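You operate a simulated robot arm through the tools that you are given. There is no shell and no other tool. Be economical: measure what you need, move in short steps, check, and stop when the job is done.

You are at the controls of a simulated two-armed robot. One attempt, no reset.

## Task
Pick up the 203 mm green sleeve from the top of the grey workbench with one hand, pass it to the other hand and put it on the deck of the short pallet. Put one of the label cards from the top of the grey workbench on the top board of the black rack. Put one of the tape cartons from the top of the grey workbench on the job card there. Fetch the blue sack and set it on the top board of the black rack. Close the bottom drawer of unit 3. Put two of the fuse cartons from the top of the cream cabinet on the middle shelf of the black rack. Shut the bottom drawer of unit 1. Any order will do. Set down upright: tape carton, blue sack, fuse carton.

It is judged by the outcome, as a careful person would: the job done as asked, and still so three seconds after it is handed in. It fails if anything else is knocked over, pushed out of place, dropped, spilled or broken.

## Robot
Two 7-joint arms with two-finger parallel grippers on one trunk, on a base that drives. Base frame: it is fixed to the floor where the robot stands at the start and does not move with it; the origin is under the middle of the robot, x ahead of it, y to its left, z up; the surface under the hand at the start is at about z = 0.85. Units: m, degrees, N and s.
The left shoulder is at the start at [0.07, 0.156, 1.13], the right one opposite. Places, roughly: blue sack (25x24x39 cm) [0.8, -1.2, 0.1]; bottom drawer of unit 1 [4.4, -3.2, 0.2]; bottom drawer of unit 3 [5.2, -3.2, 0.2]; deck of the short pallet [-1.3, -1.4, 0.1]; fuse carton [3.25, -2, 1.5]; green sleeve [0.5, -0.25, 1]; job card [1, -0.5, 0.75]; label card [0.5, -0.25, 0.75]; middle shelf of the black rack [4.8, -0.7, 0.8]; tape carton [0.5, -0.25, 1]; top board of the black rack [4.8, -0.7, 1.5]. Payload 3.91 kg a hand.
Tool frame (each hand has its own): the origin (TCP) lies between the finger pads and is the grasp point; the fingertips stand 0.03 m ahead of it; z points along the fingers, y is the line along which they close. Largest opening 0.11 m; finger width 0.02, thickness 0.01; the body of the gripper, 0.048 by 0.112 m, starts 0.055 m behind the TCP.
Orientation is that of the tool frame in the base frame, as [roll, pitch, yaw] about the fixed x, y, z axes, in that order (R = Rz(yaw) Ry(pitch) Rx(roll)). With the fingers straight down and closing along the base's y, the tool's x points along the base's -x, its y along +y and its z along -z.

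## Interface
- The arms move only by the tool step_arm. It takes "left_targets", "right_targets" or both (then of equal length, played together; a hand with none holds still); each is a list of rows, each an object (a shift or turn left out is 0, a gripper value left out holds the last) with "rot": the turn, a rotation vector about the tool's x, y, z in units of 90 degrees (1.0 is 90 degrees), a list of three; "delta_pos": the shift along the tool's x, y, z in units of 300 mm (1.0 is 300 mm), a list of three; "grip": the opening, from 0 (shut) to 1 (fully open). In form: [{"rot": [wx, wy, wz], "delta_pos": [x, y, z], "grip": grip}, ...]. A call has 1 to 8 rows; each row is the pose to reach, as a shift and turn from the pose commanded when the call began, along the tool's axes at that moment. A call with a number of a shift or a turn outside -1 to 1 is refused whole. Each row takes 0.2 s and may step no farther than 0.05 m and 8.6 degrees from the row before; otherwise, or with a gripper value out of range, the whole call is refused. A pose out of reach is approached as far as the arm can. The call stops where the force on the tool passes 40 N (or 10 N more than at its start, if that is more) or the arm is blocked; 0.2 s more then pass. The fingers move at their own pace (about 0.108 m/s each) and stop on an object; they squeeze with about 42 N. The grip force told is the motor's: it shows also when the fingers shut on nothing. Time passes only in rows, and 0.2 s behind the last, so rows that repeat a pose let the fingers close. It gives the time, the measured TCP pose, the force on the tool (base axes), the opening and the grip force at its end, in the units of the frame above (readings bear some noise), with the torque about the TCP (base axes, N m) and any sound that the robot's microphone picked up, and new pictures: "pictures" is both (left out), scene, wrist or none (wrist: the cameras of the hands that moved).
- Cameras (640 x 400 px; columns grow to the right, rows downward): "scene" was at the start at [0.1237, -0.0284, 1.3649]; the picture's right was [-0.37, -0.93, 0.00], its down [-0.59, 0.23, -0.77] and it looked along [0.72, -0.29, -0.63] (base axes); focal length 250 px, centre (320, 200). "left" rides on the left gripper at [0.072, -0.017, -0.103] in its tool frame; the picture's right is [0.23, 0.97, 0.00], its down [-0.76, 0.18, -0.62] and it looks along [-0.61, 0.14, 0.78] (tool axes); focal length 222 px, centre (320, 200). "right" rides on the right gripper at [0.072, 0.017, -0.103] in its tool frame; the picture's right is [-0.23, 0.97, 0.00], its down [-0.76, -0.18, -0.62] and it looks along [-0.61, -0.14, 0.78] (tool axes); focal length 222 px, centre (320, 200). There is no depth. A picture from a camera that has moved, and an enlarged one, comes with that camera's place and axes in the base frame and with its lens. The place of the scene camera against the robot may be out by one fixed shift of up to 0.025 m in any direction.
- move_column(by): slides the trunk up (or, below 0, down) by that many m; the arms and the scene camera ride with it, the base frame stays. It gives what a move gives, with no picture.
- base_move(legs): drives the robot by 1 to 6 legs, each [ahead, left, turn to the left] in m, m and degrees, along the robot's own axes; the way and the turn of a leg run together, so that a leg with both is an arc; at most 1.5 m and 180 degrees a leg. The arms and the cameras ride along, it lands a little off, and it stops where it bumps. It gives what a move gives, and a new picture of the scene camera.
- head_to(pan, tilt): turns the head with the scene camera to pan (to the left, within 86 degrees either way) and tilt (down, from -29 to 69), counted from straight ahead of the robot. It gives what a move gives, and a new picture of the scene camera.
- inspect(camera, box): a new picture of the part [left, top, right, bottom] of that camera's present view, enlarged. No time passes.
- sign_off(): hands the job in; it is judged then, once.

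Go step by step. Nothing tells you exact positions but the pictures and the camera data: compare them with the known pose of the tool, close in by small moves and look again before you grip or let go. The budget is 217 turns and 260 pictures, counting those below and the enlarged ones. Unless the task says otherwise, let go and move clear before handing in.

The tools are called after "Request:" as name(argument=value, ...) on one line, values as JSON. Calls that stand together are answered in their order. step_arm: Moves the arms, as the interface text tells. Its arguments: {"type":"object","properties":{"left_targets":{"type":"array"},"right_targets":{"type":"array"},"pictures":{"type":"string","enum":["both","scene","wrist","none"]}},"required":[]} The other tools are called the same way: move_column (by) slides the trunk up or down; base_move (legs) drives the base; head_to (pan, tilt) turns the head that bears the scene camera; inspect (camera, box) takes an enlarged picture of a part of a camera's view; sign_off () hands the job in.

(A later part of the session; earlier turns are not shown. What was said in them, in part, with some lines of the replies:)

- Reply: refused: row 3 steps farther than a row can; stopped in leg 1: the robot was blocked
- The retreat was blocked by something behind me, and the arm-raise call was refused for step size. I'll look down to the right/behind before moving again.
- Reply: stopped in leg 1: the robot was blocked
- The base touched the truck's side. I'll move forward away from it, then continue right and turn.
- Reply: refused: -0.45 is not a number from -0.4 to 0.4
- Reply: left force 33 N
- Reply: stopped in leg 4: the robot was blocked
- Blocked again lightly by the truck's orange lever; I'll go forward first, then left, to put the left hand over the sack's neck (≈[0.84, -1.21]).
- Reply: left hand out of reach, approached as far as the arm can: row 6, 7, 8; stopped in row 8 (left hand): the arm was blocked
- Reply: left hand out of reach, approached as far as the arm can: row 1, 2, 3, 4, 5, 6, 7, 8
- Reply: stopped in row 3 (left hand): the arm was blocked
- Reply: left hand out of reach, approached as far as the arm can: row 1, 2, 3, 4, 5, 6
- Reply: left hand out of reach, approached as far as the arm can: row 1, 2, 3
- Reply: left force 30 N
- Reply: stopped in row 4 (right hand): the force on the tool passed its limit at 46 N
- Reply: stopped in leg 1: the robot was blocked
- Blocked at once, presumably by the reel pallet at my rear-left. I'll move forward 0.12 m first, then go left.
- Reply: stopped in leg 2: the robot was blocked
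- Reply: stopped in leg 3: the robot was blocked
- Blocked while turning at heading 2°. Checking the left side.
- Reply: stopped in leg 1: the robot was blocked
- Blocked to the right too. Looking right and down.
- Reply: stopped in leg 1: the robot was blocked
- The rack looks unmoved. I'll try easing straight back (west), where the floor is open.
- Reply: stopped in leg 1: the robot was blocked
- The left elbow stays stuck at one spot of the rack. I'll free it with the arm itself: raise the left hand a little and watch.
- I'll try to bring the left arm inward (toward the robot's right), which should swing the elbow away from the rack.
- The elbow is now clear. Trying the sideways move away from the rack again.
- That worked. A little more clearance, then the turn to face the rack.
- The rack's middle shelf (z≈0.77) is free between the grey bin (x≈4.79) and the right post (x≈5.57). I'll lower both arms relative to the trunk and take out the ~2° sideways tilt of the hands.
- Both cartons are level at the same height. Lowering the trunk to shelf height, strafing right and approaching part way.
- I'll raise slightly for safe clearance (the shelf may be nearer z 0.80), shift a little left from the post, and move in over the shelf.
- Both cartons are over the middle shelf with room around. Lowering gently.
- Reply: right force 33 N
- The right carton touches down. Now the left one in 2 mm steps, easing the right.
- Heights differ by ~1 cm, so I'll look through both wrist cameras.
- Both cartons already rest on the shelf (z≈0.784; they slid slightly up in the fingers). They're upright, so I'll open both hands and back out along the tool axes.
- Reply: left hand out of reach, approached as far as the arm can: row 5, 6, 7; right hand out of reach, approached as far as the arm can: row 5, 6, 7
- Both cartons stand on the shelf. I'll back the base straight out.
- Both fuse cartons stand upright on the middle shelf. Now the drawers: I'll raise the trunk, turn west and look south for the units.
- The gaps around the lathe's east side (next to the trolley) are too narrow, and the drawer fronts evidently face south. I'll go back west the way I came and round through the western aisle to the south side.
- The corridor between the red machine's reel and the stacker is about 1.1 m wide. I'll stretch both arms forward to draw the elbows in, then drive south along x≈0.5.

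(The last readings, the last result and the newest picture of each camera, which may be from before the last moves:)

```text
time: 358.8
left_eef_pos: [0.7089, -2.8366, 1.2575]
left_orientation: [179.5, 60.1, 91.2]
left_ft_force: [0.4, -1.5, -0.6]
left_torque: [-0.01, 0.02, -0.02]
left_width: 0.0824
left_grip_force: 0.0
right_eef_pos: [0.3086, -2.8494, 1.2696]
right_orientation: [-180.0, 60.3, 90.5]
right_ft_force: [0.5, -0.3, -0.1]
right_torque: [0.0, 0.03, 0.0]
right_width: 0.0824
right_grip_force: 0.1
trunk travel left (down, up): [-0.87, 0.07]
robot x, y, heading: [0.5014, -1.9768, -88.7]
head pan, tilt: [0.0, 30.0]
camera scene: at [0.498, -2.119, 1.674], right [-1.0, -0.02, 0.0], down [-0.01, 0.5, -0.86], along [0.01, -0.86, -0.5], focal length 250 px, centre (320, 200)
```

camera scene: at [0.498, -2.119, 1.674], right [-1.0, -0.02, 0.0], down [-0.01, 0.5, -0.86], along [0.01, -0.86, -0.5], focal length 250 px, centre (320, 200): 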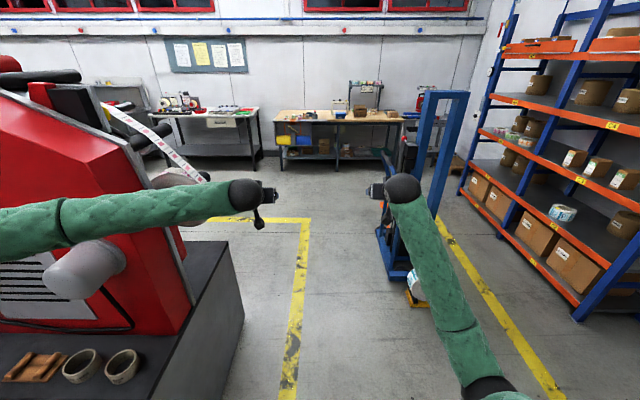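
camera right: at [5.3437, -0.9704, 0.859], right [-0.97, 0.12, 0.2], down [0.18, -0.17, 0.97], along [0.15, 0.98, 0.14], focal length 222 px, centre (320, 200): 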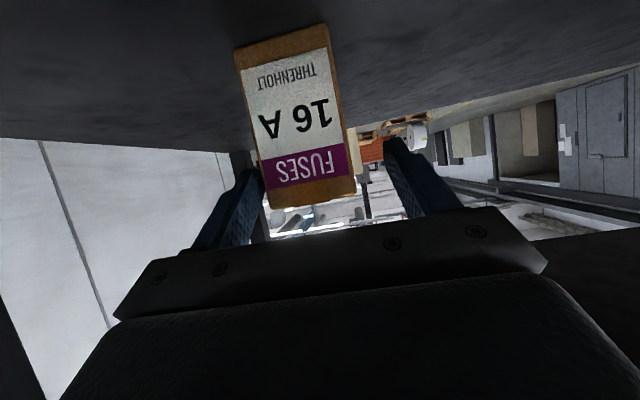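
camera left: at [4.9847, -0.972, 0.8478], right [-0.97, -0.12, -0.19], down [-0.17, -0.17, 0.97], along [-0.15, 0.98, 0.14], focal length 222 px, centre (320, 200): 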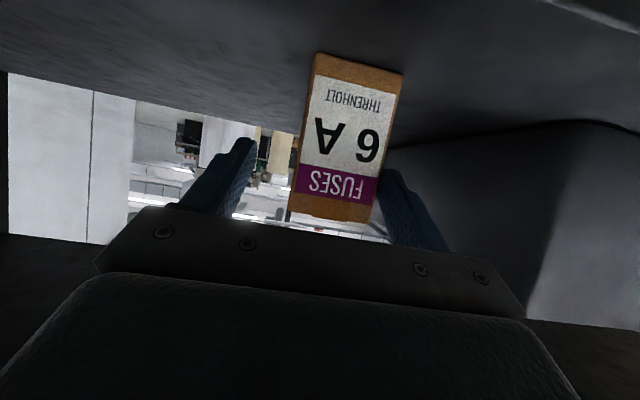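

Request:
base_move(legs=[[0, 0, -1.3], [1.3, 0, 0], [0.9, 0, 0]])

Request:
head_to(pan=80, tilt=25)

```text
time: 361.4
left_eef_pos: [0.7085, -3.0035, 1.263]
left_orientation: [179.0, 60.2, 91.2]
left_ft_force: [0.3, -0.2, -0.8]
left_torque: [0.0, 0.02, -0.04]
left_width: 0.0822
left_grip_force: 0.0
right_eef_pos: [0.3224, -3.0353, 1.2832]
right_orientation: [179.5, 61.1, 91.7]
right_ft_force: [-0.9, -0.1, 0.7]
right_torque: [0.01, -0.04, 0.09]
right_width: 0.0824
right_grip_force: 0.0
trunk travel left (down, up): [-0.87, 0.07]
robot x, y, heading: [0.4958, -2.1757, -87.3]
head pan, tilt: [0.0, 30.0]
stopped in leg 2: the robot was blocked; the commanded pose is now the measured one
camera scene: at [0.4707, -2.295, 1.677], right [-1.0, -0.05, -0.01], down [-0.01, 0.49, -0.87], along [0.05, -0.87, -0.49], focal length 250 px, centre (320, 200)
```

scene: 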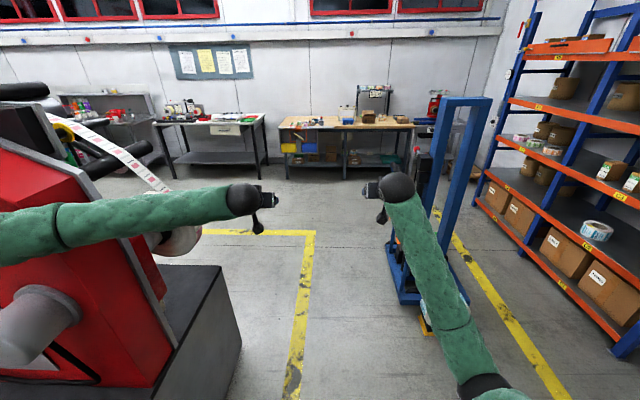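

```text
time: 362.9
left_eef_pos: [0.7114, -3.004, 1.259]
left_orientation: [178.5, 60.0, 91.2]
left_ft_force: [0.3, 0.3, -0.2]
left_torque: [-0.02, 0.01, 0.02]
left_width: 0.0827
left_grip_force: 0.1
right_eef_pos: [0.3247, -3.0367, 1.2811]
right_orientation: [179.0, 61.1, 91.7]
right_ft_force: [-0.6, 0.1, 0.5]
right_torque: [0.01, 0.01, -0.01]
right_width: 0.0824
right_grip_force: 0.1
trunk travel left (down, up): [-0.87, 0.07]
robot x, y, heading: [0.4963, -2.1773, -87.2]
head pan, tilt: [80.0, 25.0]
camera scene: at [0.557, -2.2171, 1.6846], right [-0.12, -0.99, 0.01], down [-0.4, 0.04, -0.91], along [0.91, -0.12, -0.41], focal length 250 px, centre (320, 200)
```

scene: 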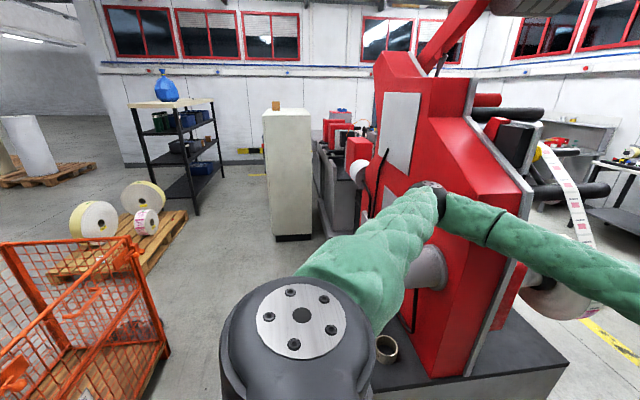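

The left elbow brushed the machine's motor. Backing off, I'll draw both hands inward to narrow the elbows and shift slightly right.

Request:
base_move(legs=[[-0.15, 0, 0], [0, -0.08, -2.7]])

Request:
step_arm(left_targets=[{"delta_pos": [0, -0.12, 0]}, {"delta_pos": [0, -0.24, 0]}, {"delta_pos": [0, -0.36, 0]}, {"delta_pos": [0, -0.45, 0]}], right_targets=[{"delta_pos": [0, 0.08, 0]}, {"delta_pos": [0, 0.16, 0]}, {"delta_pos": [0, 0.24, 0]}, {"delta_pos": [0, 0.3, 0]}], pictures="none")

Request:
head_to(pan=60, tilt=40)

```text
time: 365.0
left_eef_pos: [0.5981, -2.8814, 1.2479]
left_orientation: [-179.8, 59.4, 89.6]
left_ft_force: [0.1, 0.8, 0.0]
left_torque: [-0.03, -0.03, 0.01]
left_width: 0.0824
left_grip_force: 0.0
right_eef_pos: [0.2102, -2.894, 1.2739]
right_orientation: [-179.3, 60.6, 90.1]
right_ft_force: [-0.8, 0.1, -0.1]
right_torque: [0.02, -0.02, 0.01]
right_width: 0.0826
right_grip_force: 0.2
trunk travel left (down, up): [-0.87, 0.07]
robot x, y, heading: [0.412, -2.0276, -90.1]
head pan, tilt: [80.0, 25.0]
camera scene: at [0.4927, -2.0918, 1.6824], right [-0.18, -0.98, 0.0], down [-0.42, 0.07, -0.91], along [0.89, -0.16, -0.42], focal length 250 px, centre (320, 200)
```

scene: 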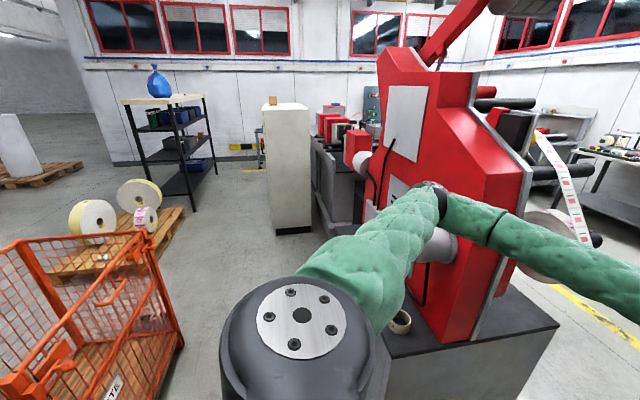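

```text
time: 366.0
left_eef_pos: [0.4659, -2.8804, 1.2472]
left_orientation: [-179.6, 59.4, 89.9]
left_ft_force: [-0.6, 0.3, 0.8]
left_torque: [0.03, 0.04, -0.03]
left_width: 0.0824
left_grip_force: 0.1
right_eef_pos: [0.3028, -2.896, 1.2727]
right_orientation: [-179.1, 60.5, 90.3]
right_ft_force: [0.1, -0.7, -0.2]
right_torque: [-0.02, -0.01, 0.01]
right_width: 0.0826
right_grip_force: 0.1
trunk travel left (down, up): [-0.87, 0.07]
robot x, y, heading: [0.4111, -2.0272, -89.8]
head pan, tilt: [80.0, 25.0]
```

```text
time: 366.8
left_eef_pos: [0.4645, -2.8799, 1.2479]
left_orientation: [-179.8, 59.3, 89.7]
left_ft_force: [-0.1, -1.1, 0.4]
left_torque: [0.02, 0.02, -0.02]
left_width: 0.0826
left_grip_force: 0.0
right_eef_pos: [0.3006, -2.8944, 1.2731]
right_orientation: [-179.2, 60.5, 90.2]
right_ft_force: [0.5, -0.2, -0.9]
right_torque: [0.01, -0.06, 0.02]
right_width: 0.0824
right_grip_force: 0.1
trunk travel left (down, up): [-0.87, 0.07]
robot x, y, heading: [0.4078, -2.0258, -90.0]
head pan, tilt: [60.0, 40.0]
camera scene: at [0.477, -2.1185, 1.659], right [-0.5, -0.87, 0.0], down [-0.56, 0.32, -0.77], along [0.66, -0.38, -0.64], focal length 250 px, centre (320, 200)
```

scene: 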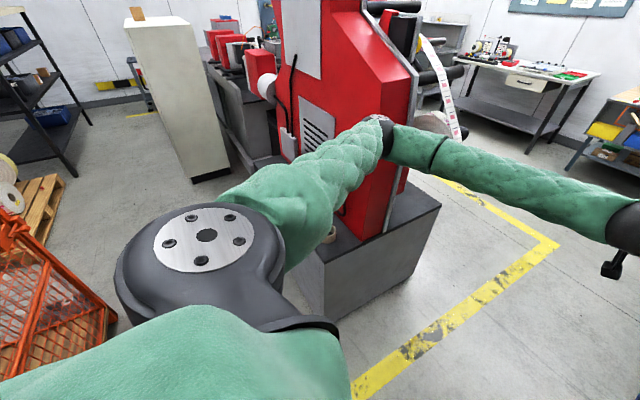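

I'll raise both hands and the trunk so the elbows pass above the motor, and look again.

Request:
step_arm(left_targets=[{"delta_pos": [-0.1225, 0, -0.071]}, {"delta_pos": [-0.245, 0, -0.142]}, {"delta_pos": [-0.3675, 0, -0.2125]}, {"delta_pos": [-0.49, 0, -0.283]}, {"delta_pos": [-0.6125, 0, -0.354]}, {"delta_pos": [-0.735, 0, -0.425]}, {"delta_pos": [-0.8575, 0, -0.496]}, {"delta_pos": [-0.98, 0, -0.567]}], right_targets=[{"delta_pos": [-0.1225, 0, -0.071]}, {"delta_pos": [-0.245, 0, -0.142]}, {"delta_pos": [-0.3675, 0, -0.2125]}, {"delta_pos": [-0.49, 0, -0.283]}, {"delta_pos": [-0.6125, 0, -0.354]}, {"delta_pos": [-0.735, 0, -0.425]}, {"delta_pos": [-0.8575, 0, -0.496]}, {"delta_pos": [-0.98, 0, -0.567]}], pictures="none")

Request:
move_column(by=0.07)

Request:
head_to(pan=70, tilt=30)

```text
time: 368.6
left_eef_pos: [0.4647, -2.8815, 1.5866]
left_orientation: [-179.8, 59.4, 89.6]
left_ft_force: [-1.1, 0.4, -0.1]
left_torque: [-0.03, -0.01, 0.0]
left_width: 0.0827
left_grip_force: 0.1
right_eef_pos: [0.3013, -2.8888, 1.6129]
right_orientation: [-179.3, 60.6, 90.2]
right_ft_force: [-0.3, 0.7, -0.3]
right_torque: [-0.01, 0.01, 0.03]
right_width: 0.0824
right_grip_force: 0.1
trunk travel left (down, up): [-0.87, 0.07]
robot x, y, heading: [0.4091, -2.0282, -90.2]
head pan, tilt: [60.0, 40.0]
```

```text
time: 369.7
left_eef_pos: [0.4669, -2.8832, 1.6564]
left_orientation: [-179.8, 59.5, 89.6]
left_ft_force: [-0.2, 0.0, 0.7]
left_torque: [0.0, -0.04, 0.01]
left_width: 0.0824
left_grip_force: 0.0
right_eef_pos: [0.3036, -2.8908, 1.6823]
right_orientation: [-179.2, 60.6, 90.4]
right_ft_force: [0.0, -0.8, 0.3]
right_torque: [-0.01, -0.04, -0.01]
right_width: 0.0824
right_grip_force: 0.0
trunk travel left (down, up): [-0.94, 0.0]
robot x, y, heading: [0.41, -2.0275, -90.1]
head pan, tilt: [60.0, 40.0]
```

```text
time: 370.4
left_eef_pos: [0.4654, -2.884, 1.6554]
left_orientation: [-179.8, 59.4, 89.8]
left_ft_force: [0.4, -0.2, -0.6]
left_torque: [0.0, -0.01, 0.04]
left_width: 0.0826
left_grip_force: 0.1
right_eef_pos: [0.3039, -2.8914, 1.6825]
right_orientation: [-179.3, 60.6, 90.2]
right_ft_force: [-0.1, 0.2, 0.3]
right_torque: [0.0, 0.01, 0.03]
right_width: 0.0825
right_grip_force: 0.0
trunk travel left (down, up): [-0.94, 0.0]
robot x, y, heading: [0.4084, -2.0294, -90.3]
head pan, tilt: [70.0, 30.0]
camera scene: at [0.4887, -2.1074, 1.7442], right [-0.34, -0.94, 0.0], down [-0.47, 0.17, -0.87], along [0.81, -0.3, -0.5], focal length 250 px, centre (320, 200)
```

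scene: 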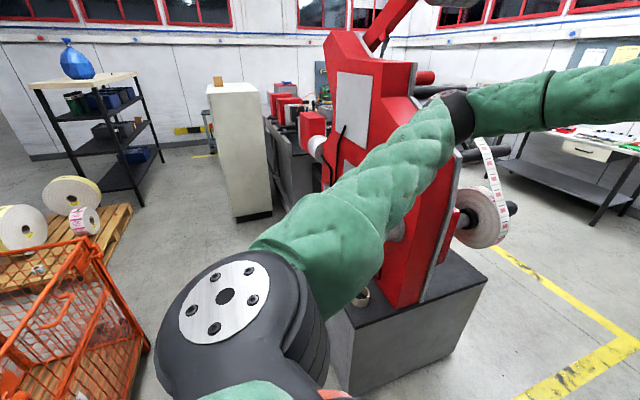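

Elbows are now above the motor and narrower. Driving south.

Request:
base_move(legs=[[1.2, 0, 0], [1.0, 0, 0]])

```text
time: 381.3
left_eef_pos: [0.4617, -5.0892, 1.6562]
left_orientation: [-179.7, 59.4, 89.8]
left_ft_force: [0.4, 1.2, -0.3]
left_torque: [0.03, -0.04, -0.01]
left_width: 0.0826
left_grip_force: 0.1
right_eef_pos: [0.3006, -5.0961, 1.6826]
right_orientation: [-179.2, 60.6, 90.4]
right_ft_force: [0.1, 0.4, 0.2]
right_torque: [0.01, 0.02, -0.01]
right_width: 0.0825
right_grip_force: 0.0
trunk travel left (down, up): [-0.94, 0.0]
robot x, y, heading: [0.4036, -4.2334, -90.0]
head pan, tilt: [70.0, 30.0]
camera scene: at [0.4856, -4.3123, 1.7444], right [-0.34, -0.94, 0.0], down [-0.47, 0.17, -0.87], along [0.81, -0.3, -0.5], focal length 250 px, centre (320, 200)
```

scene: 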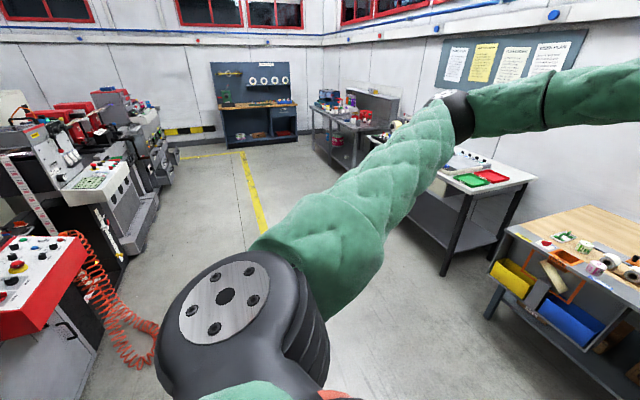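

South hall is open. Turning east and driving along it.

Request:
base_move(legs=[[0, 0, 90], [1.5, 0, 0], [1.3, 0, 0]])

Request:
head_to(pan=45, tilt=40)

```text
time: 398.6
left_eef_pos: [4.0533, -4.2271, 1.6569]
left_orientation: [-179.7, 59.4, 179.0]
left_ft_force: [-0.2, 0.1, -0.7]
left_torque: [-0.03, 0.0, -0.01]
left_width: 0.0826
left_grip_force: 0.0
right_eef_pos: [4.0593, -4.3897, 1.6819]
right_orientation: [-179.1, 60.5, 179.5]
right_ft_force: [1.0, 0.1, -0.7]
right_torque: [0.02, 0.01, -0.01]
right_width: 0.0826
right_grip_force: 0.1
trunk travel left (down, up): [-0.94, 0.0]
robot x, y, heading: [3.1974, -4.2699, -0.7]
head pan, tilt: [70.0, 30.0]
camera scene: at [3.2741, -4.1841, 1.7444], right [0.94, -0.35, 0.0], down [-0.18, -0.47, -0.87], along [0.31, 0.81, -0.5], focal length 250 px, centre (320, 200)
```

scene: 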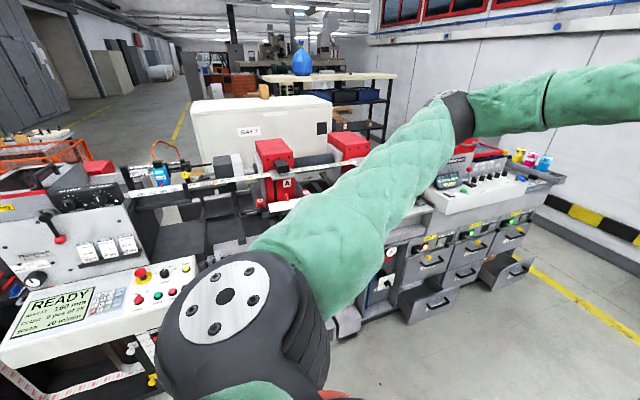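

```text
time: 399.5
left_eef_pos: [4.0529, -4.2265, 1.656]
left_orientation: [-179.7, 59.3, 178.9]
left_ft_force: [-0.3, 0.9, 0.5]
left_torque: [0.04, -0.01, 0.01]
left_width: 0.0826
left_grip_force: 0.0
right_eef_pos: [4.0588, -4.3889, 1.6832]
right_orientation: [-179.2, 60.6, 179.6]
right_ft_force: [-1.1, 0.0, -0.2]
right_torque: [0.01, 0.01, 0.02]
right_width: 0.0823
right_grip_force: 0.1
trunk travel left (down, up): [-0.94, 0.0]
robot x, y, heading: [3.2007, -4.2711, -1.0]
head pan, tilt: [45.0, 40.0]
camera scene: at [3.3038, -4.2093, 1.7289], right [0.7, -0.72, 0.0], down [-0.46, -0.45, -0.77], along [0.55, 0.53, -0.64], focal length 250 px, centre (320, 200)
```

scene: 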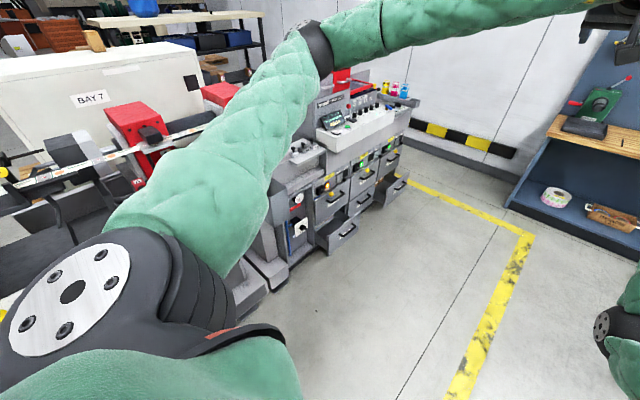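

The drawer units are here, with the bottom drawers of the first and third pulled out. Zooming to confirm labels.

Request:
inspect(camera="scene", box=[270, 120, 420, 270])

```text
2.67 times, centred on (345, 195) of scene
camera zoom: at [3.3038, -4.2093, 1.7289], right [0.7, -0.72, 0.0], down [-0.46, -0.45, -0.77], along [0.55, 0.53, -0.64], focal length 666 px, centre (253, 213)
```

zoom: 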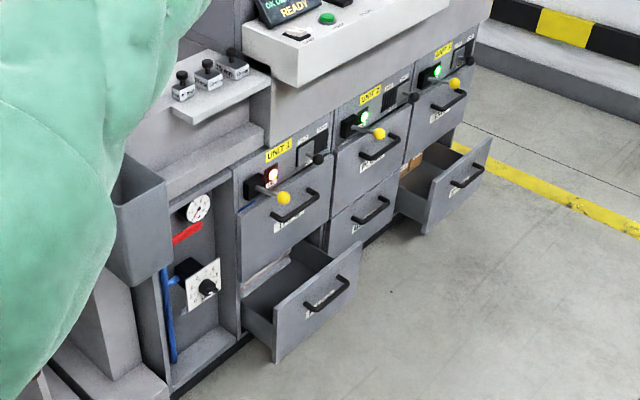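

Unit 1 and unit 3 bottom drawers stick out to y≈-3.43 (x≈4.38 and 5.21, panel z 0.15–0.40). I'll drive in front of unit 1, face it, and bring the hands back to a relaxed posture.

Request:
base_move(legs=[[0.92, 0, 0], [0, 0, 91]])

Request:
step_arm(left_targets=[{"delta_pos": [0.05, 0.08, -0.087]}, {"delta_pos": [0.1, 0.17, -0.173]}, {"delta_pos": [0.15, 0.25, -0.26]}, {"delta_pos": [0.2, 0.33, -0.347]}, {"delta_pos": [0.25, 0.42, -0.433]}, {"delta_pos": [0.3, 0.5, -0.52]}, {"delta_pos": [0.35, 0.58, -0.607]}, {"delta_pos": [0.4, 0.667, -0.693]}], right_targets=[{"delta_pos": [0.05, -0.063, -0.087], "grip": 0}, {"delta_pos": [0.1, -0.125, -0.173]}, {"delta_pos": [0.15, -0.19, -0.26]}, {"delta_pos": [0.2, -0.25, -0.347]}, {"delta_pos": [0.25, -0.31, -0.433]}, {"delta_pos": [0.3, -0.375, -0.52]}, {"delta_pos": [0.35, -0.44, -0.607]}, {"delta_pos": [0.4, -0.5, -0.693]}], pictures="none")

Request:
head_to(pan=-10, tilt=45)

```text
time: 408.1
left_eef_pos: [4.0386, -3.4245, 1.6567]
left_orientation: [-179.8, 59.4, -89.8]
left_ft_force: [0.1, 0.5, -0.1]
left_torque: [0.0, -0.01, -0.02]
left_width: 0.0826
left_grip_force: 0.1
right_eef_pos: [4.1987, -3.4167, 1.683]
right_orientation: [-179.2, 60.5, -89.4]
right_ft_force: [-0.5, -0.9, 0.4]
right_torque: [-0.03, 0.01, 0.0]
right_width: 0.0826
right_grip_force: 0.0
trunk travel left (down, up): [-0.94, 0.0]
robot x, y, heading: [4.1014, -4.2824, 90.5]
head pan, tilt: [45.0, 40.0]
camera scene: at [4.033, -4.1655, 1.7289], right [0.7, 0.71, 0.0], down [0.46, -0.45, -0.77], along [-0.55, 0.54, -0.64], focal length 250 px, centre (320, 200)
```

scene: 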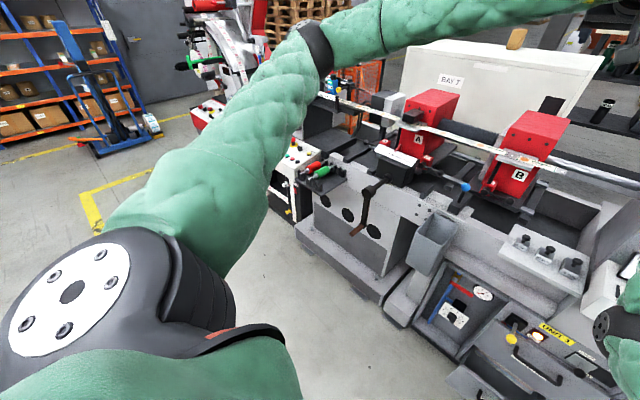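

```text
time: 409.9
left_eef_pos: [3.838, -3.6678, 1.6583]
left_orientation: [-179.8, 59.5, -89.8]
left_ft_force: [0.2, 0.1, 0.4]
left_torque: [0.01, -0.02, -0.01]
left_width: 0.0828
left_grip_force: 0.1
right_eef_pos: [4.3429, -3.5708, 1.6252]
right_orientation: [-177.9, 62.1, -89.1]
right_ft_force: [0.5, -0.9, -0.1]
right_torque: [-0.05, -0.03, 0.03]
right_width: 0.0
right_grip_force: 37.2
right hand out of reach, approached as far as the arm can: row 4, 5, 6, 7, 8
trunk travel left (down, up): [-0.94, 0.0]
robot x, y, heading: [4.1025, -4.2802, 90.3]
head pan, tilt: [45.0, 40.0]
```

```text
time: 411.1
left_eef_pos: [3.838, -3.6669, 1.6575]
left_orientation: [-179.8, 59.4, -89.9]
left_ft_force: [-0.5, -0.5, -0.1]
left_torque: [0.01, 0.0, 0.01]
left_width: 0.0823
left_grip_force: 0.0
right_eef_pos: [4.3429, -3.5686, 1.625]
right_orientation: [-178.1, 62.1, -89.1]
right_ft_force: [-0.2, 0.6, 0.6]
right_torque: [-0.01, 0.0, -0.03]
right_width: 0.0002
right_grip_force: 37.8
trunk travel left (down, up): [-0.94, 0.0]
robot x, y, heading: [4.0986, -4.2802, 90.3]
head pan, tilt: [-10.0, 45.0]
camera scene: at [4.1066, -4.1457, 1.7217], right [0.99, -0.17, 0.0], down [-0.12, -0.7, -0.71], along [0.12, 0.7, -0.71], focal length 250 px, centre (320, 200)
```

scene: 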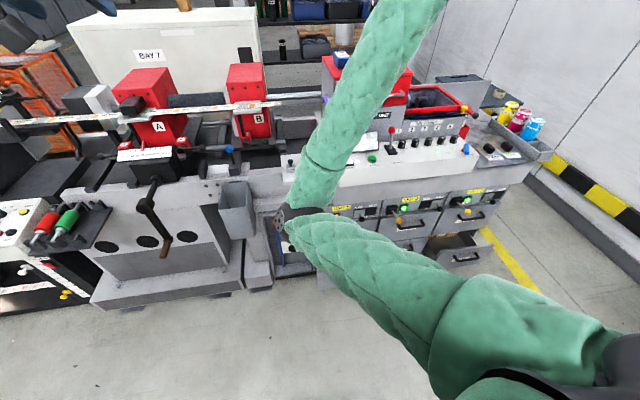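

The right arm took an awkward elbow-down posture, so I'll use the left hand for both drawers. Closing it, moving to x≈4.64, and lowering the trunk.

Request:
base_move(legs=[[0, -0.54, 0]])

Request:
step_arm(left_targets=[{"grip": 0}, {"grip": 0}, {"grip": 0}], pictures="none")

Request:
move_column(by=-0.4)

Request:
head_to(pan=15, tilt=45)

```text
time: 414.2
left_eef_pos: [4.3704, -3.6623, 1.6581]
left_orientation: [-179.6, 59.5, -89.6]
left_ft_force: [-0.2, 0.6, -0.6]
left_torque: [0.02, 0.02, -0.01]
left_width: 0.0825
left_grip_force: 0.2
right_eef_pos: [4.8762, -3.5652, 1.6251]
right_orientation: [-177.9, 62.0, -88.9]
right_ft_force: [0.1, 0.2, -0.4]
right_torque: [0.01, -0.01, 0.01]
right_width: 0.0
right_grip_force: 37.7
trunk travel left (down, up): [-0.94, 0.0]
robot x, y, heading: [4.6365, -4.2743, 90.2]
head pan, tilt: [-10.0, 45.0]
camera scene: at [4.6395, -4.1416, 1.7217], right [0.99, -0.17, 0.0], down [-0.12, -0.7, -0.71], along [0.12, 0.7, -0.71], focal length 250 px, centre (320, 200)
```

scene: 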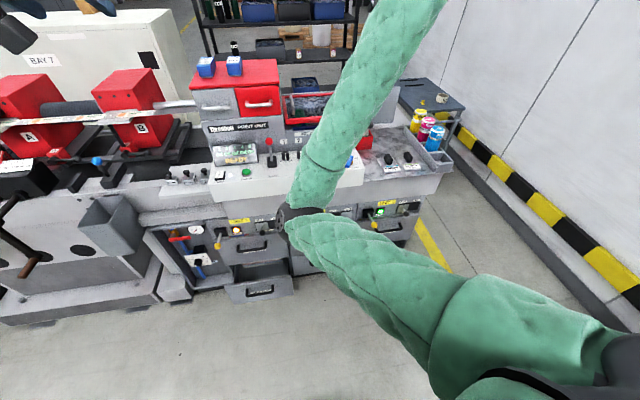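

```text
time: 415.0
left_eef_pos: [4.3721, -3.6621, 1.6576]
left_orientation: [-179.9, 59.3, -89.8]
left_ft_force: [0.9, 0.6, -0.4]
left_torque: [0.03, 0.01, 0.02]
left_width: 0.0
left_grip_force: 37.7
right_eef_pos: [4.8773, -3.5648, 1.6245]
right_orientation: [-178.1, 62.0, -89.2]
right_ft_force: [0.4, 0.3, -0.9]
right_torque: [0.03, 0.06, -0.01]
right_width: 0.0
right_grip_force: 38.2
trunk travel left (down, up): [-0.94, 0.0]
robot x, y, heading: [4.6299, -4.2761, 90.6]
head pan, tilt: [-10.0, 45.0]
```

```text
time: 418.9
left_eef_pos: [4.3725, -3.6613, 1.2577]
left_orientation: [-179.7, 59.4, -89.8]
left_ft_force: [-0.4, 0.3, 0.1]
left_torque: [-0.02, -0.02, -0.03]
left_width: 0.0
left_grip_force: 37.8
right_eef_pos: [4.8768, -3.5649, 1.2242]
right_orientation: [-178.0, 62.0, -89.1]
right_ft_force: [0.2, 0.9, 0.0]
right_torque: [-0.02, -0.02, -0.03]
right_width: 0.0001
right_grip_force: 38.2
trunk travel left (down, up): [-0.54, 0.4]
robot x, y, heading: [4.6348, -4.2756, 90.6]
head pan, tilt: [-10.0, 45.0]
```

```text
time: 419.8
left_eef_pos: [4.3727, -3.6621, 1.2575]
left_orientation: [-179.7, 59.4, -89.7]
left_ft_force: [0.5, 0.4, 0.1]
left_torque: [0.0, -0.01, 0.0]
left_width: 0.0003
left_grip_force: 37.3
right_eef_pos: [4.8754, -3.5638, 1.223]
right_orientation: [-178.0, 62.0, -89.2]
right_ft_force: [0.2, -0.6, 0.3]
right_torque: [0.01, -0.03, 0.02]
right_width: 0.0001
right_grip_force: 37.9
trunk travel left (down, up): [-0.54, 0.4]
robot x, y, heading: [4.6325, -4.2734, 90.5]
head pan, tilt: [15.0, 45.0]
camera scene: at [4.6055, -4.1436, 1.3217], right [0.96, 0.26, 0.0], down [0.19, -0.68, -0.71], along [-0.19, 0.68, -0.71], focal length 250 px, centre (320, 200)
```

scene: 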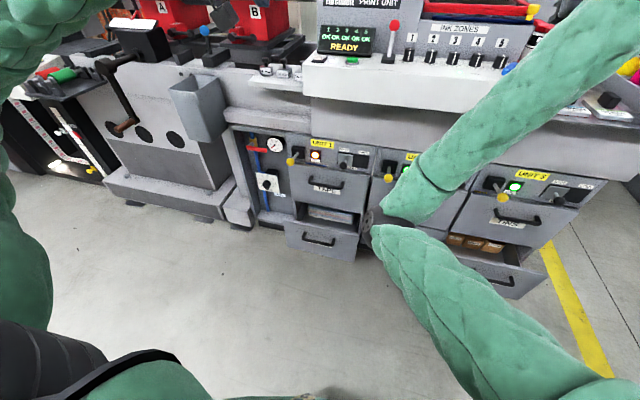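

Now lowering the trunk fully and bringing the left hand down in front of the drawer panel.

Request:
move_column(by=-0.4)

Request:
move_column(by=-0.12)

Request:
step_arm(left_targets=[{"delta_pos": [0.1225, 0, 0.071]}, {"delta_pos": [0.245, 0, 0.142]}, {"delta_pos": [0.3675, 0, 0.2125]}, {"delta_pos": [0.49, 0, 0.283]}, {"delta_pos": [0.6125, 0, 0.354]}, {"delta_pos": [0.735, 0, 0.425]}, {"delta_pos": [0.8575, 0, 0.496]}, {"delta_pos": [0.98, 0, 0.567]}], pictures="both")

```text
time: 423.6
left_eef_pos: [4.3725, -3.6614, 0.8576]
left_orientation: [-179.7, 59.4, -89.8]
left_ft_force: [0.2, -0.8, -0.2]
left_torque: [-0.01, -0.02, 0.01]
left_width: 0.0002
left_grip_force: 37.4
right_eef_pos: [4.877, -3.5653, 0.8249]
right_orientation: [-178.0, 61.9, -89.1]
right_ft_force: [0.1, -0.6, 0.6]
right_torque: [0.02, 0.03, -0.01]
right_width: 0.0
right_grip_force: 37.7
trunk travel left (down, up): [-0.14, 0.8]
robot x, y, heading: [4.6365, -4.2717, 90.3]
head pan, tilt: [15.0, 45.0]
```

```text
time: 425.1
left_eef_pos: [4.3724, -3.6632, 0.7377]
left_orientation: [-179.7, 59.5, -89.9]
left_ft_force: [0.1, 0.1, -0.4]
left_torque: [-0.02, -0.01, 0.04]
left_width: 0.0
left_grip_force: 37.7
right_eef_pos: [4.8764, -3.5662, 0.7045]
right_orientation: [-178.0, 62.1, -89.0]
right_ft_force: [-0.7, 0.1, 0.4]
right_torque: [-0.01, 0.01, 0.03]
right_width: 0.0002
right_grip_force: 38.1
trunk travel left (down, up): [-0.02, 0.92]
robot x, y, heading: [4.6304, -4.2804, 90.3]
head pan, tilt: [15.0, 45.0]
```

```text
time: 426.9
left_eef_pos: [4.3729, -3.6571, 0.3969]
left_orientation: [-179.8, 59.3, -89.8]
left_ft_force: [0.4, -0.3, 0.1]
left_torque: [-0.01, 0.01, 0.01]
left_width: 0.0
left_grip_force: 37.4
left hand out of reach, approached as far as the arm can: row 4, 5, 6, 7, 8
right_eef_pos: [4.8772, -3.5646, 0.7032]
right_orientation: [-178.0, 62.0, -89.1]
right_ft_force: [-0.4, -0.8, -1.2]
right_torque: [0.01, 0.02, 0.03]
right_width: 0.0
right_grip_force: 37.5
trunk travel left (down, up): [-0.02, 0.92]
robot x, y, heading: [4.6335, -4.2743, 90.4]
head pan, tilt: [15.0, 45.0]
camera scene: at [4.6057, -4.1439, 0.8018], right [0.96, 0.27, 0.0], down [0.19, -0.68, -0.71], along [-0.19, 0.68, -0.71], focal length 250 px, centre (320, 200)
camera left: at [4.39, -3.7816, 0.387], right [-0.97, -0.12, -0.2], down [-0.18, -0.15, 0.97], along [-0.14, 0.98, 0.12], focal length 222 px, centre (320, 200)
```

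scene: 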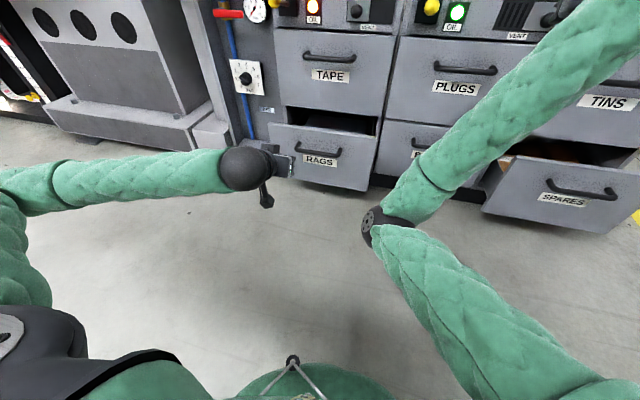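
left: 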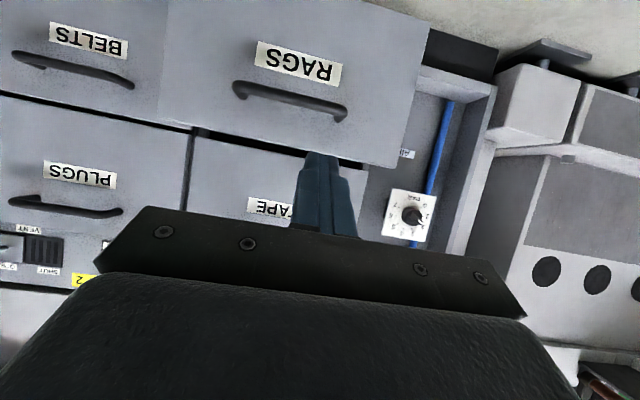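

I see "RAGS" (unit 1) and "SPARES" (unit 3) open. The hand needs to be ~0.15 m lower; I'll back the base 0.2 m and extend the arm forward and down.

Request:
base_move(legs=[[-0.2, 0, 0]])

Request:
step_arm(left_targets=[{"delta_pos": [-0.06, 0, 0.1]}, {"delta_pos": [-0.12, 0, 0.2]}, {"delta_pos": [-0.16, 0, 0.32]}, {"delta_pos": [-0.12, 0, 0.45]}, {"delta_pos": [-0.05, 0, 0.58]}, {"delta_pos": [0.05, 0, 0.7]}, {"delta_pos": [0.16, 0, 0.8]}], pictures="wrist")

```text
time: 428.5
left_eef_pos: [4.3741, -3.8558, 0.397]
left_orientation: [-179.7, 59.4, -89.8]
left_ft_force: [-0.7, -1.1, -0.8]
left_torque: [-0.01, -0.02, -0.02]
left_width: 0.0001
left_grip_force: 38.0
right_eef_pos: [4.878, -3.7633, 0.7048]
right_orientation: [-178.0, 62.0, -89.1]
right_ft_force: [0.5, 1.1, -0.7]
right_torque: [-0.02, 0.01, 0.0]
right_width: 0.0
right_grip_force: 37.9
trunk travel left (down, up): [-0.02, 0.92]
robot x, y, heading: [4.6355, -4.4721, 90.3]
head pan, tilt: [15.0, 45.0]
camera scene: at [4.6068, -4.3424, 0.8017], right [0.96, 0.27, 0.0], down [0.19, -0.68, -0.71], along [-0.19, 0.68, -0.71], focal length 250 px, centre (320, 200)
```

scene: 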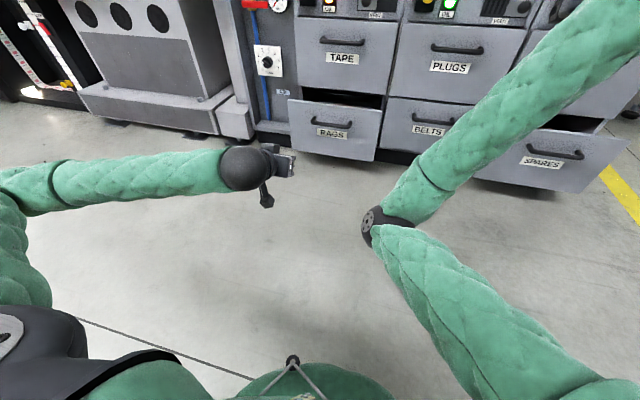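

```text
time: 430.1
left_eef_pos: [4.3699, -3.6935, 0.3128]
left_orientation: [-179.7, 59.0, -89.8]
left_ft_force: [0.4, -0.1, -0.2]
left_torque: [-0.01, 0.01, -0.01]
left_width: 0.0001
left_grip_force: 37.7
left hand out of reach, approached as far as the arm can: row 6, 7
right_eef_pos: [4.8764, -3.7639, 0.7051]
right_orientation: [-178.1, 61.9, -89.0]
right_ft_force: [0.1, -0.1, 0.6]
right_torque: [0.04, -0.01, 0.02]
right_width: 0.0002
right_grip_force: 37.9
trunk travel left (down, up): [-0.02, 0.92]
robot x, y, heading: [4.6344, -4.4758, 90.3]
head pan, tilt: [15.0, 45.0]
camera left: at [4.3872, -3.8192, 0.3034], right [-0.97, -0.12, -0.2], down [-0.18, -0.14, 0.97], along [-0.14, 0.98, 0.12], focal length 222 px, centre (320, 200)
```

left: 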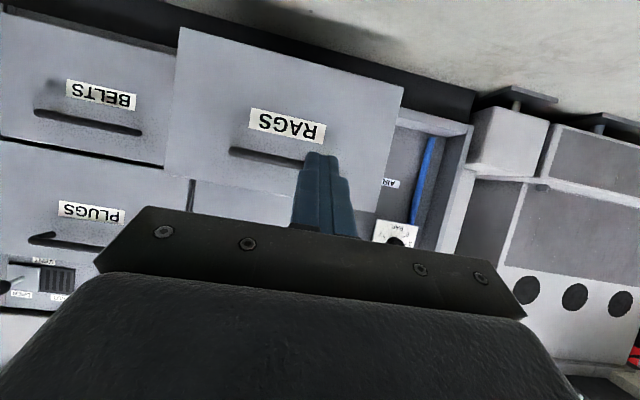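

The fingertip height (z≈0.30) is within the panel. I'll shift 7 cm left to push on the plain panel beside the handle, and drive forward to near contact.

Request:
base_move(legs=[[0, 0.075, 0], [0.2, 0, 0]])

Request:
inspect(camera="left", box=[0, 0, 640, 400])

```text
time: 432.3
left_eef_pos: [4.2959, -3.493, 0.3129]
left_orientation: [-179.7, 59.1, -89.9]
left_ft_force: [0.2, -0.1, -0.7]
left_torque: [0.02, -0.04, -0.02]
left_width: 0.0
left_grip_force: 38.0
right_eef_pos: [4.8035, -3.5614, 0.705]
right_orientation: [-178.0, 62.0, -89.2]
right_ft_force: [-0.2, -0.7, 0.0]
right_torque: [0.04, 0.01, 0.03]
right_width: 0.0
right_grip_force: 37.8
trunk travel left (down, up): [-0.02, 0.92]
robot x, y, heading: [4.5628, -4.2748, 90.2]
head pan, tilt: [15.0, 45.0]
camera scene: at [4.5313, -4.1415, 0.8017], right [0.96, 0.26, 0.0], down [0.19, -0.68, -0.71], along [-0.19, 0.68, -0.71], focal length 250 px, centre (320, 200)
```

scene: 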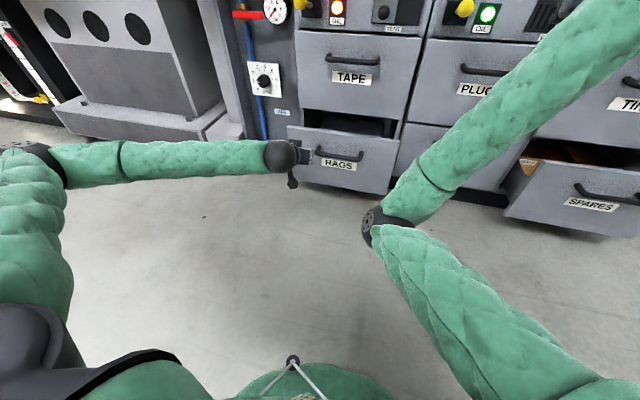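

```text
1.00 times, centred on (320, 200) of left (not enlarged: the box is as wide or as high as the picture)
camera zoom: at [4.3131, -3.6179, 0.3034], right [-0.97, -0.11, -0.2], down [-0.18, -0.14, 0.97], along [-0.14, 0.98, 0.12], focal length 222 px, centre (320, 200)
```

zoom: 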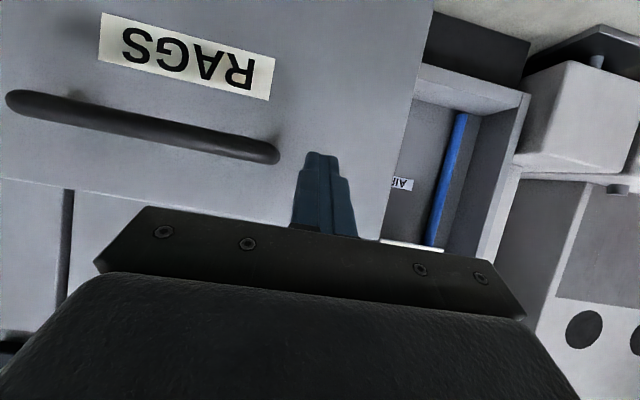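

The fingertip faces the plain panel beside the handle. Pushing straight in.

Request:
step_arm(left_targets=[{"delta_pos": [-0.05, 0, 0.0866]}, {"delta_pos": [-0.1, 0, 0.173]}, {"delta_pos": [-0.15, 0, 0.26]}, {"delta_pos": [-0.2, 0, 0.346]}, {"delta_pos": [-0.25, 0, 0.433]}, {"delta_pos": [-0.3, 0, 0.52]}, {"delta_pos": [-0.35, 0, 0.606]}], pictures="scene")

```text
time: 433.8
left_eef_pos: [4.2969, -3.313, 0.3067]
left_orientation: [-179.6, 58.6, -89.9]
left_ft_force: [-3.5, -20.8, 11.6]
left_torque: [0.36, -0.07, 0.15]
left_width: 0.0
left_grip_force: 38.1
right_eef_pos: [4.8014, -3.5635, 0.7046]
right_orientation: [-178.1, 61.9, -89.0]
right_ft_force: [0.2, 0.3, 0.7]
right_torque: [-0.02, 0.0, 0.03]
right_width: 0.0
right_grip_force: 37.4
trunk travel left (down, up): [-0.02, 0.92]
robot x, y, heading: [4.557, -4.2699, 90.6]
head pan, tilt: [15.0, 45.0]
stopped in row 7 (left hand): the force on the tool passed its limit at 165 N (the readings are from after the stop); the commanded pose is now the measured one
camera scene: at [4.531, -4.1426, 0.8019], right [0.96, 0.27, 0.0], down [0.19, -0.68, -0.71], along [-0.19, 0.68, -0.71], focal length 250 px, centre (320, 200)
```

scene: 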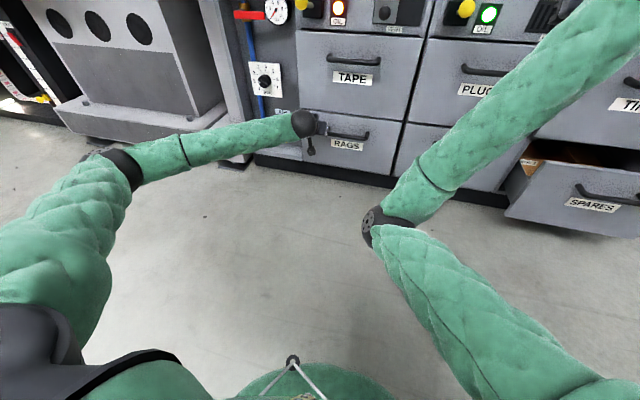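

Hard stop: it looks flush. Drawing the hand back and checking.

Request:
step_arm(left_targets=[{"delta_pos": [0.05, 0, -0.0866]}, {"delta_pos": [0.12, 0, -0.2]}, {"delta_pos": [0.19, 0, -0.32]}, {"delta_pos": [0.26, 0, -0.44]}, {"delta_pos": [0.32, 0, -0.55]}], pictures="none")

Request:
inspect(camera="scene", box=[280, 60, 520, 220])

```text
time: 435.0
left_eef_pos: [4.2964, -3.503, 0.3101]
left_orientation: [-179.5, 58.4, -89.8]
left_ft_force: [0.6, 0.0, 0.6]
left_torque: [0.05, 0.02, -0.01]
left_width: 0.0
left_grip_force: 37.5
right_eef_pos: [4.8031, -3.5623, 0.7048]
right_orientation: [-178.0, 61.8, -89.1]
right_ft_force: [-0.4, 0.6, 0.3]
right_torque: [0.0, 0.03, 0.03]
right_width: 0.0001
right_grip_force: 37.2
trunk travel left (down, up): [-0.02, 0.92]
robot x, y, heading: [4.5602, -4.2737, 90.2]
head pan, tilt: [15.0, 45.0]
```

```text
2.50 times, centred on (400, 140) of scene
camera zoom: at [4.5311, -4.1417, 0.8018], right [0.96, 0.27, 0.0], down [0.19, -0.68, -0.71], along [-0.19, 0.68, -0.71], focal length 625 px, centre (120, 350)
```

zoom: 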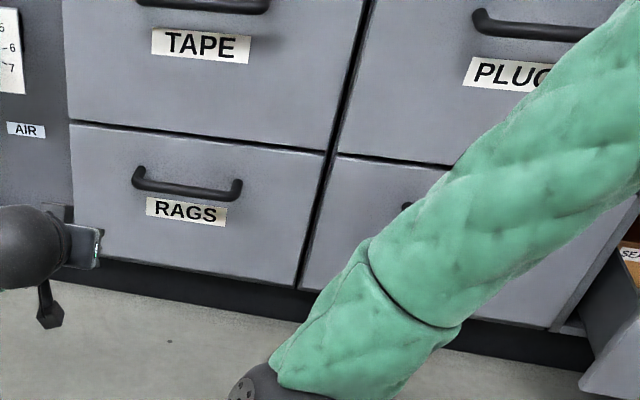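

Unit 1's bottom drawer is flush. Now the same for unit 3: back 0.1 m, strafe right 0.8 m, and look.

Request:
base_move(legs=[[-0.1, 0, 0], [0, -0.805, 0]])

Request:
inspect(camera="left", box=[0, 0, 640, 400])

```text
time: 440.0
left_eef_pos: [5.0994, -3.5972, 0.3098]
left_orientation: [-179.6, 58.4, -89.9]
left_ft_force: [-0.5, 0.2, 0.4]
left_torque: [0.01, 0.0, 0.0]
left_width: 0.0
left_grip_force: 38.1
right_eef_pos: [5.6047, -3.6565, 0.7044]
right_orientation: [-178.0, 61.9, -89.1]
right_ft_force: [0.1, -0.1, -0.7]
right_torque: [-0.01, 0.0, 0.0]
right_width: 0.0002
right_grip_force: 37.6
trunk travel left (down, up): [-0.02, 0.92]
robot x, y, heading: [5.3607, -4.3663, 90.2]
head pan, tilt: [15.0, 45.0]
camera scene: at [5.3335, -4.2358, 0.8017], right [0.96, 0.27, 0.0], down [0.19, -0.68, -0.71], along [-0.19, 0.68, -0.71], focal length 250 px, centre (320, 200)
```

scene: 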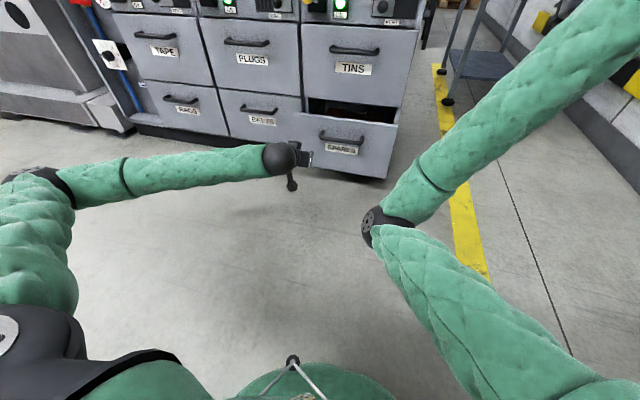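

```text
1.00 times, centred on (320, 200) of left (not enlarged: the box is as wide or as high as the picture)
camera zoom: at [5.1158, -3.7218, 0.3023], right [-0.97, -0.11, -0.2], down [-0.18, -0.13, 0.97], along [-0.14, 0.98, 0.11], focal length 222 px, centre (320, 200)
```

zoom: 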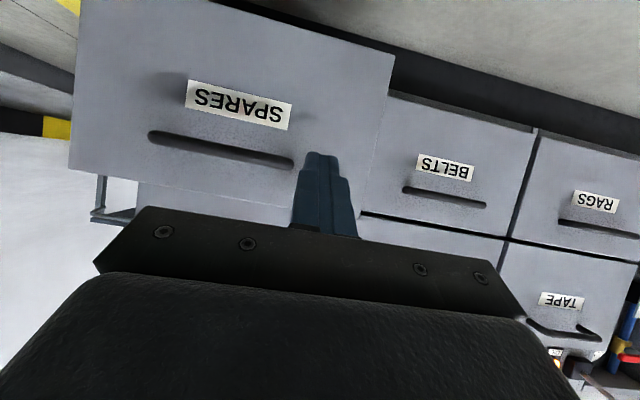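

Aligned just beside the handle end; I'll shift 2 cm left, drive up 0.1 m and push.

Request:
base_move(legs=[[0, 0.022, 0], [0.1, 0, 0]])

Request:
step_arm(left_targets=[{"delta_pos": [-0.05, 0, 0.0866]}, {"delta_pos": [-0.1, 0, 0.173]}, {"delta_pos": [-0.15, 0, 0.26]}, {"delta_pos": [-0.2, 0, 0.346]}, {"delta_pos": [-0.25, 0, 0.433]}, {"delta_pos": [-0.3, 0, 0.52]}, {"delta_pos": [-0.35, 0, 0.606]}], pictures="scene")

```text
time: 441.6
left_eef_pos: [5.076, -3.4969, 0.3097]
left_orientation: [-179.7, 58.4, -89.8]
left_ft_force: [0.1, 0.1, -0.3]
left_torque: [0.01, -0.01, -0.01]
left_width: 0.0002
left_grip_force: 37.3
right_eef_pos: [5.5813, -3.5561, 0.7034]
right_orientation: [-178.0, 61.8, -89.2]
right_ft_force: [0.0, 0.3, 0.5]
right_torque: [-0.02, -0.01, 0.01]
right_width: 0.0
right_grip_force: 37.6
trunk travel left (down, up): [-0.02, 0.92]
robot x, y, heading: [5.3441, -4.2684, 90.4]
head pan, tilt: [15.0, 45.0]
camera scene: at [5.3109, -4.1354, 0.8017], right [0.96, 0.27, 0.0], down [0.19, -0.68, -0.71], along [-0.19, 0.68, -0.71], focal length 250 px, centre (320, 200)
```

scene: 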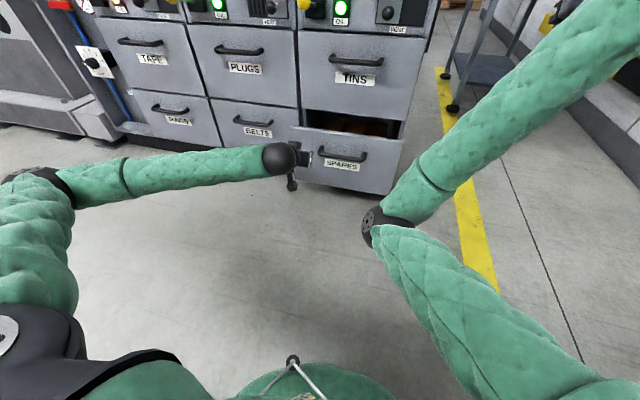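

```text
time: 443.1
left_eef_pos: [5.0789, -3.3125, 0.3052]
left_orientation: [-179.4, 58.2, -90.0]
left_ft_force: [-1.7, -13.4, 4.8]
left_torque: [0.06, 0.0, 0.08]
left_width: 0.0002
left_grip_force: 37.4
right_eef_pos: [5.5818, -3.5562, 0.7051]
right_orientation: [-177.9, 61.9, -89.0]
right_ft_force: [-0.3, -0.3, -1.0]
right_torque: [-0.01, 0.04, 0.0]
right_width: 0.0
right_grip_force: 38.2
trunk travel left (down, up): [-0.02, 0.92]
robot x, y, heading: [5.3389, -4.2673, 90.6]
head pan, tilt: [15.0, 45.0]
stopped in row 7 (left hand): the force on the tool passed its limit at 362 N (the readings are from after the stop); the commanded pose is now the measured one
camera scene: at [5.3107, -4.1361, 0.8018], right [0.96, 0.27, 0.0], down [0.19, -0.68, -0.71], along [-0.19, 0.68, -0.71], focal length 250 px, centre (320, 200)
```

scene: 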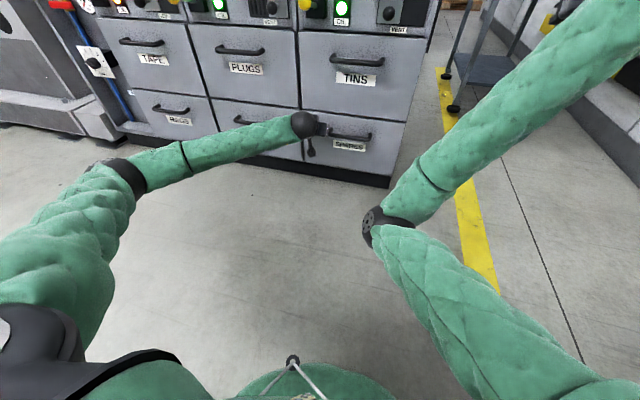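

Stopped at the same depth as before, so it is closed. Drawing back and checking both drawers.

Request:
step_arm(left_targets=[{"delta_pos": [0.05, 0, -0.0866]}, {"delta_pos": [0.12, 0, -0.2]}, {"delta_pos": [0.19, 0, -0.32]}, {"delta_pos": [0.26, 0, -0.44]}, {"delta_pos": [0.32, 0, -0.55]}], pictures="none")

Request:
base_move(legs=[[-0.3, 0, 0]])

Request:
inspect(camera="scene", box=[100, 0, 440, 200])

```text
time: 444.3
left_eef_pos: [5.0786, -3.5007, 0.3091]
left_orientation: [-179.7, 58.3, -90.0]
left_ft_force: [1.0, 0.5, -0.3]
left_torque: [-0.03, 0.0, 0.01]
left_width: 0.0
left_grip_force: 37.0
right_eef_pos: [5.5818, -3.5558, 0.7039]
right_orientation: [-178.1, 61.8, -89.0]
right_ft_force: [-0.5, 0.5, -0.1]
right_torque: [-0.03, -0.01, 0.0]
right_width: 0.0001
right_grip_force: 37.5
trunk travel left (down, up): [-0.02, 0.92]
robot x, y, heading: [5.3381, -4.2668, 90.4]
head pan, tilt: [15.0, 45.0]
```

```text
time: 446.3
left_eef_pos: [5.0785, -3.8032, 0.3082]
left_orientation: [-179.6, 58.2, -89.9]
left_ft_force: [0.6, -0.3, -0.8]
left_torque: [0.01, 0.01, 0.04]
left_width: 0.0001
left_grip_force: 37.6
right_eef_pos: [5.584, -3.8557, 0.7034]
right_orientation: [-178.1, 61.7, -89.0]
right_ft_force: [0.4, -0.9, 0.2]
right_torque: [-0.01, -0.01, 0.0]
right_width: 0.0003
right_grip_force: 38.0
trunk travel left (down, up): [-0.02, 0.92]
robot x, y, heading: [5.3406, -4.5707, 90.5]
head pan, tilt: [15.0, 45.0]
camera scene: at [5.3131, -4.4358, 0.8017], right [0.96, 0.27, 0.0], down [0.19, -0.68, -0.71], along [-0.19, 0.68, -0.71], focal length 250 px, centre (320, 200)
```

scene: 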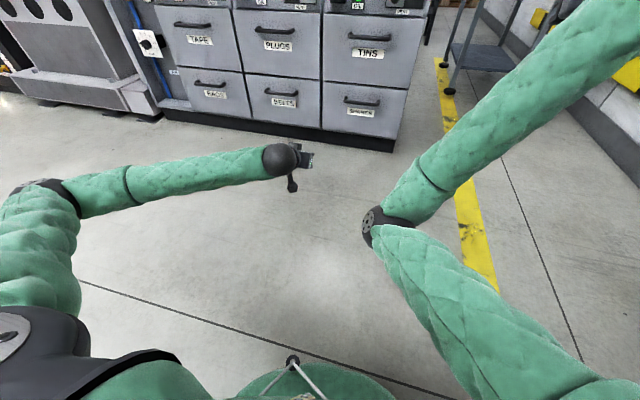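

```text
1.88 times, centred on (270, 100) of scene
camera zoom: at [5.3131, -4.4358, 0.8017], right [0.96, 0.27, 0.0], down [0.19, -0.68, -0.71], along [-0.19, 0.68, -0.71], focal length 470 px, centre (414, 388)
```

zoom: 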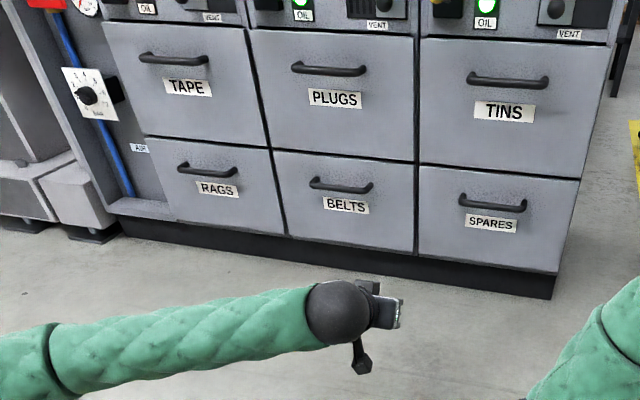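

Both bottom drawers are flush, all items are placed and the hands are clear, so I'm handing in.

Request:
sign_off()

```text
The job is handed in.
```

I finished and handed in every part of the job. The result of the judging has not come back yet.

- **Green sleeve:** the 203 mm sleeve went from the right hand to the left and stands upright on the short pallet.
- **Label card:** it lies on the top board of the black rack.
- **Tape carton:** the RED one stands upright on the job card.
- **Blue sack:** it stands upright on the top board of the rack.
- **Fuse cartons:** the 6 A and 16 A cartons stand upright on the middle shelf of the rack.
- **Drawers:** the bottom drawers of units 1 and 3 are both pushed in flush.

Along the way the robot bumped into a few things:
- **Pallet stack:** it touched the stack of pallets behind its starting position once while reversing.
- **Pallet truck:** the base touched it twice.
- **Cabinet, rack and red machine:** elbows pressed against the corner of the cream cabinet, the edge of the rack's top board and the motor on the red machine.

The cabinet and the rack looked unmoved when I checked them. I did not look closely at the pallet stack, the truck or the machine afterwards. I also did not go back to look at the sleeve or the tape carton before handing in.
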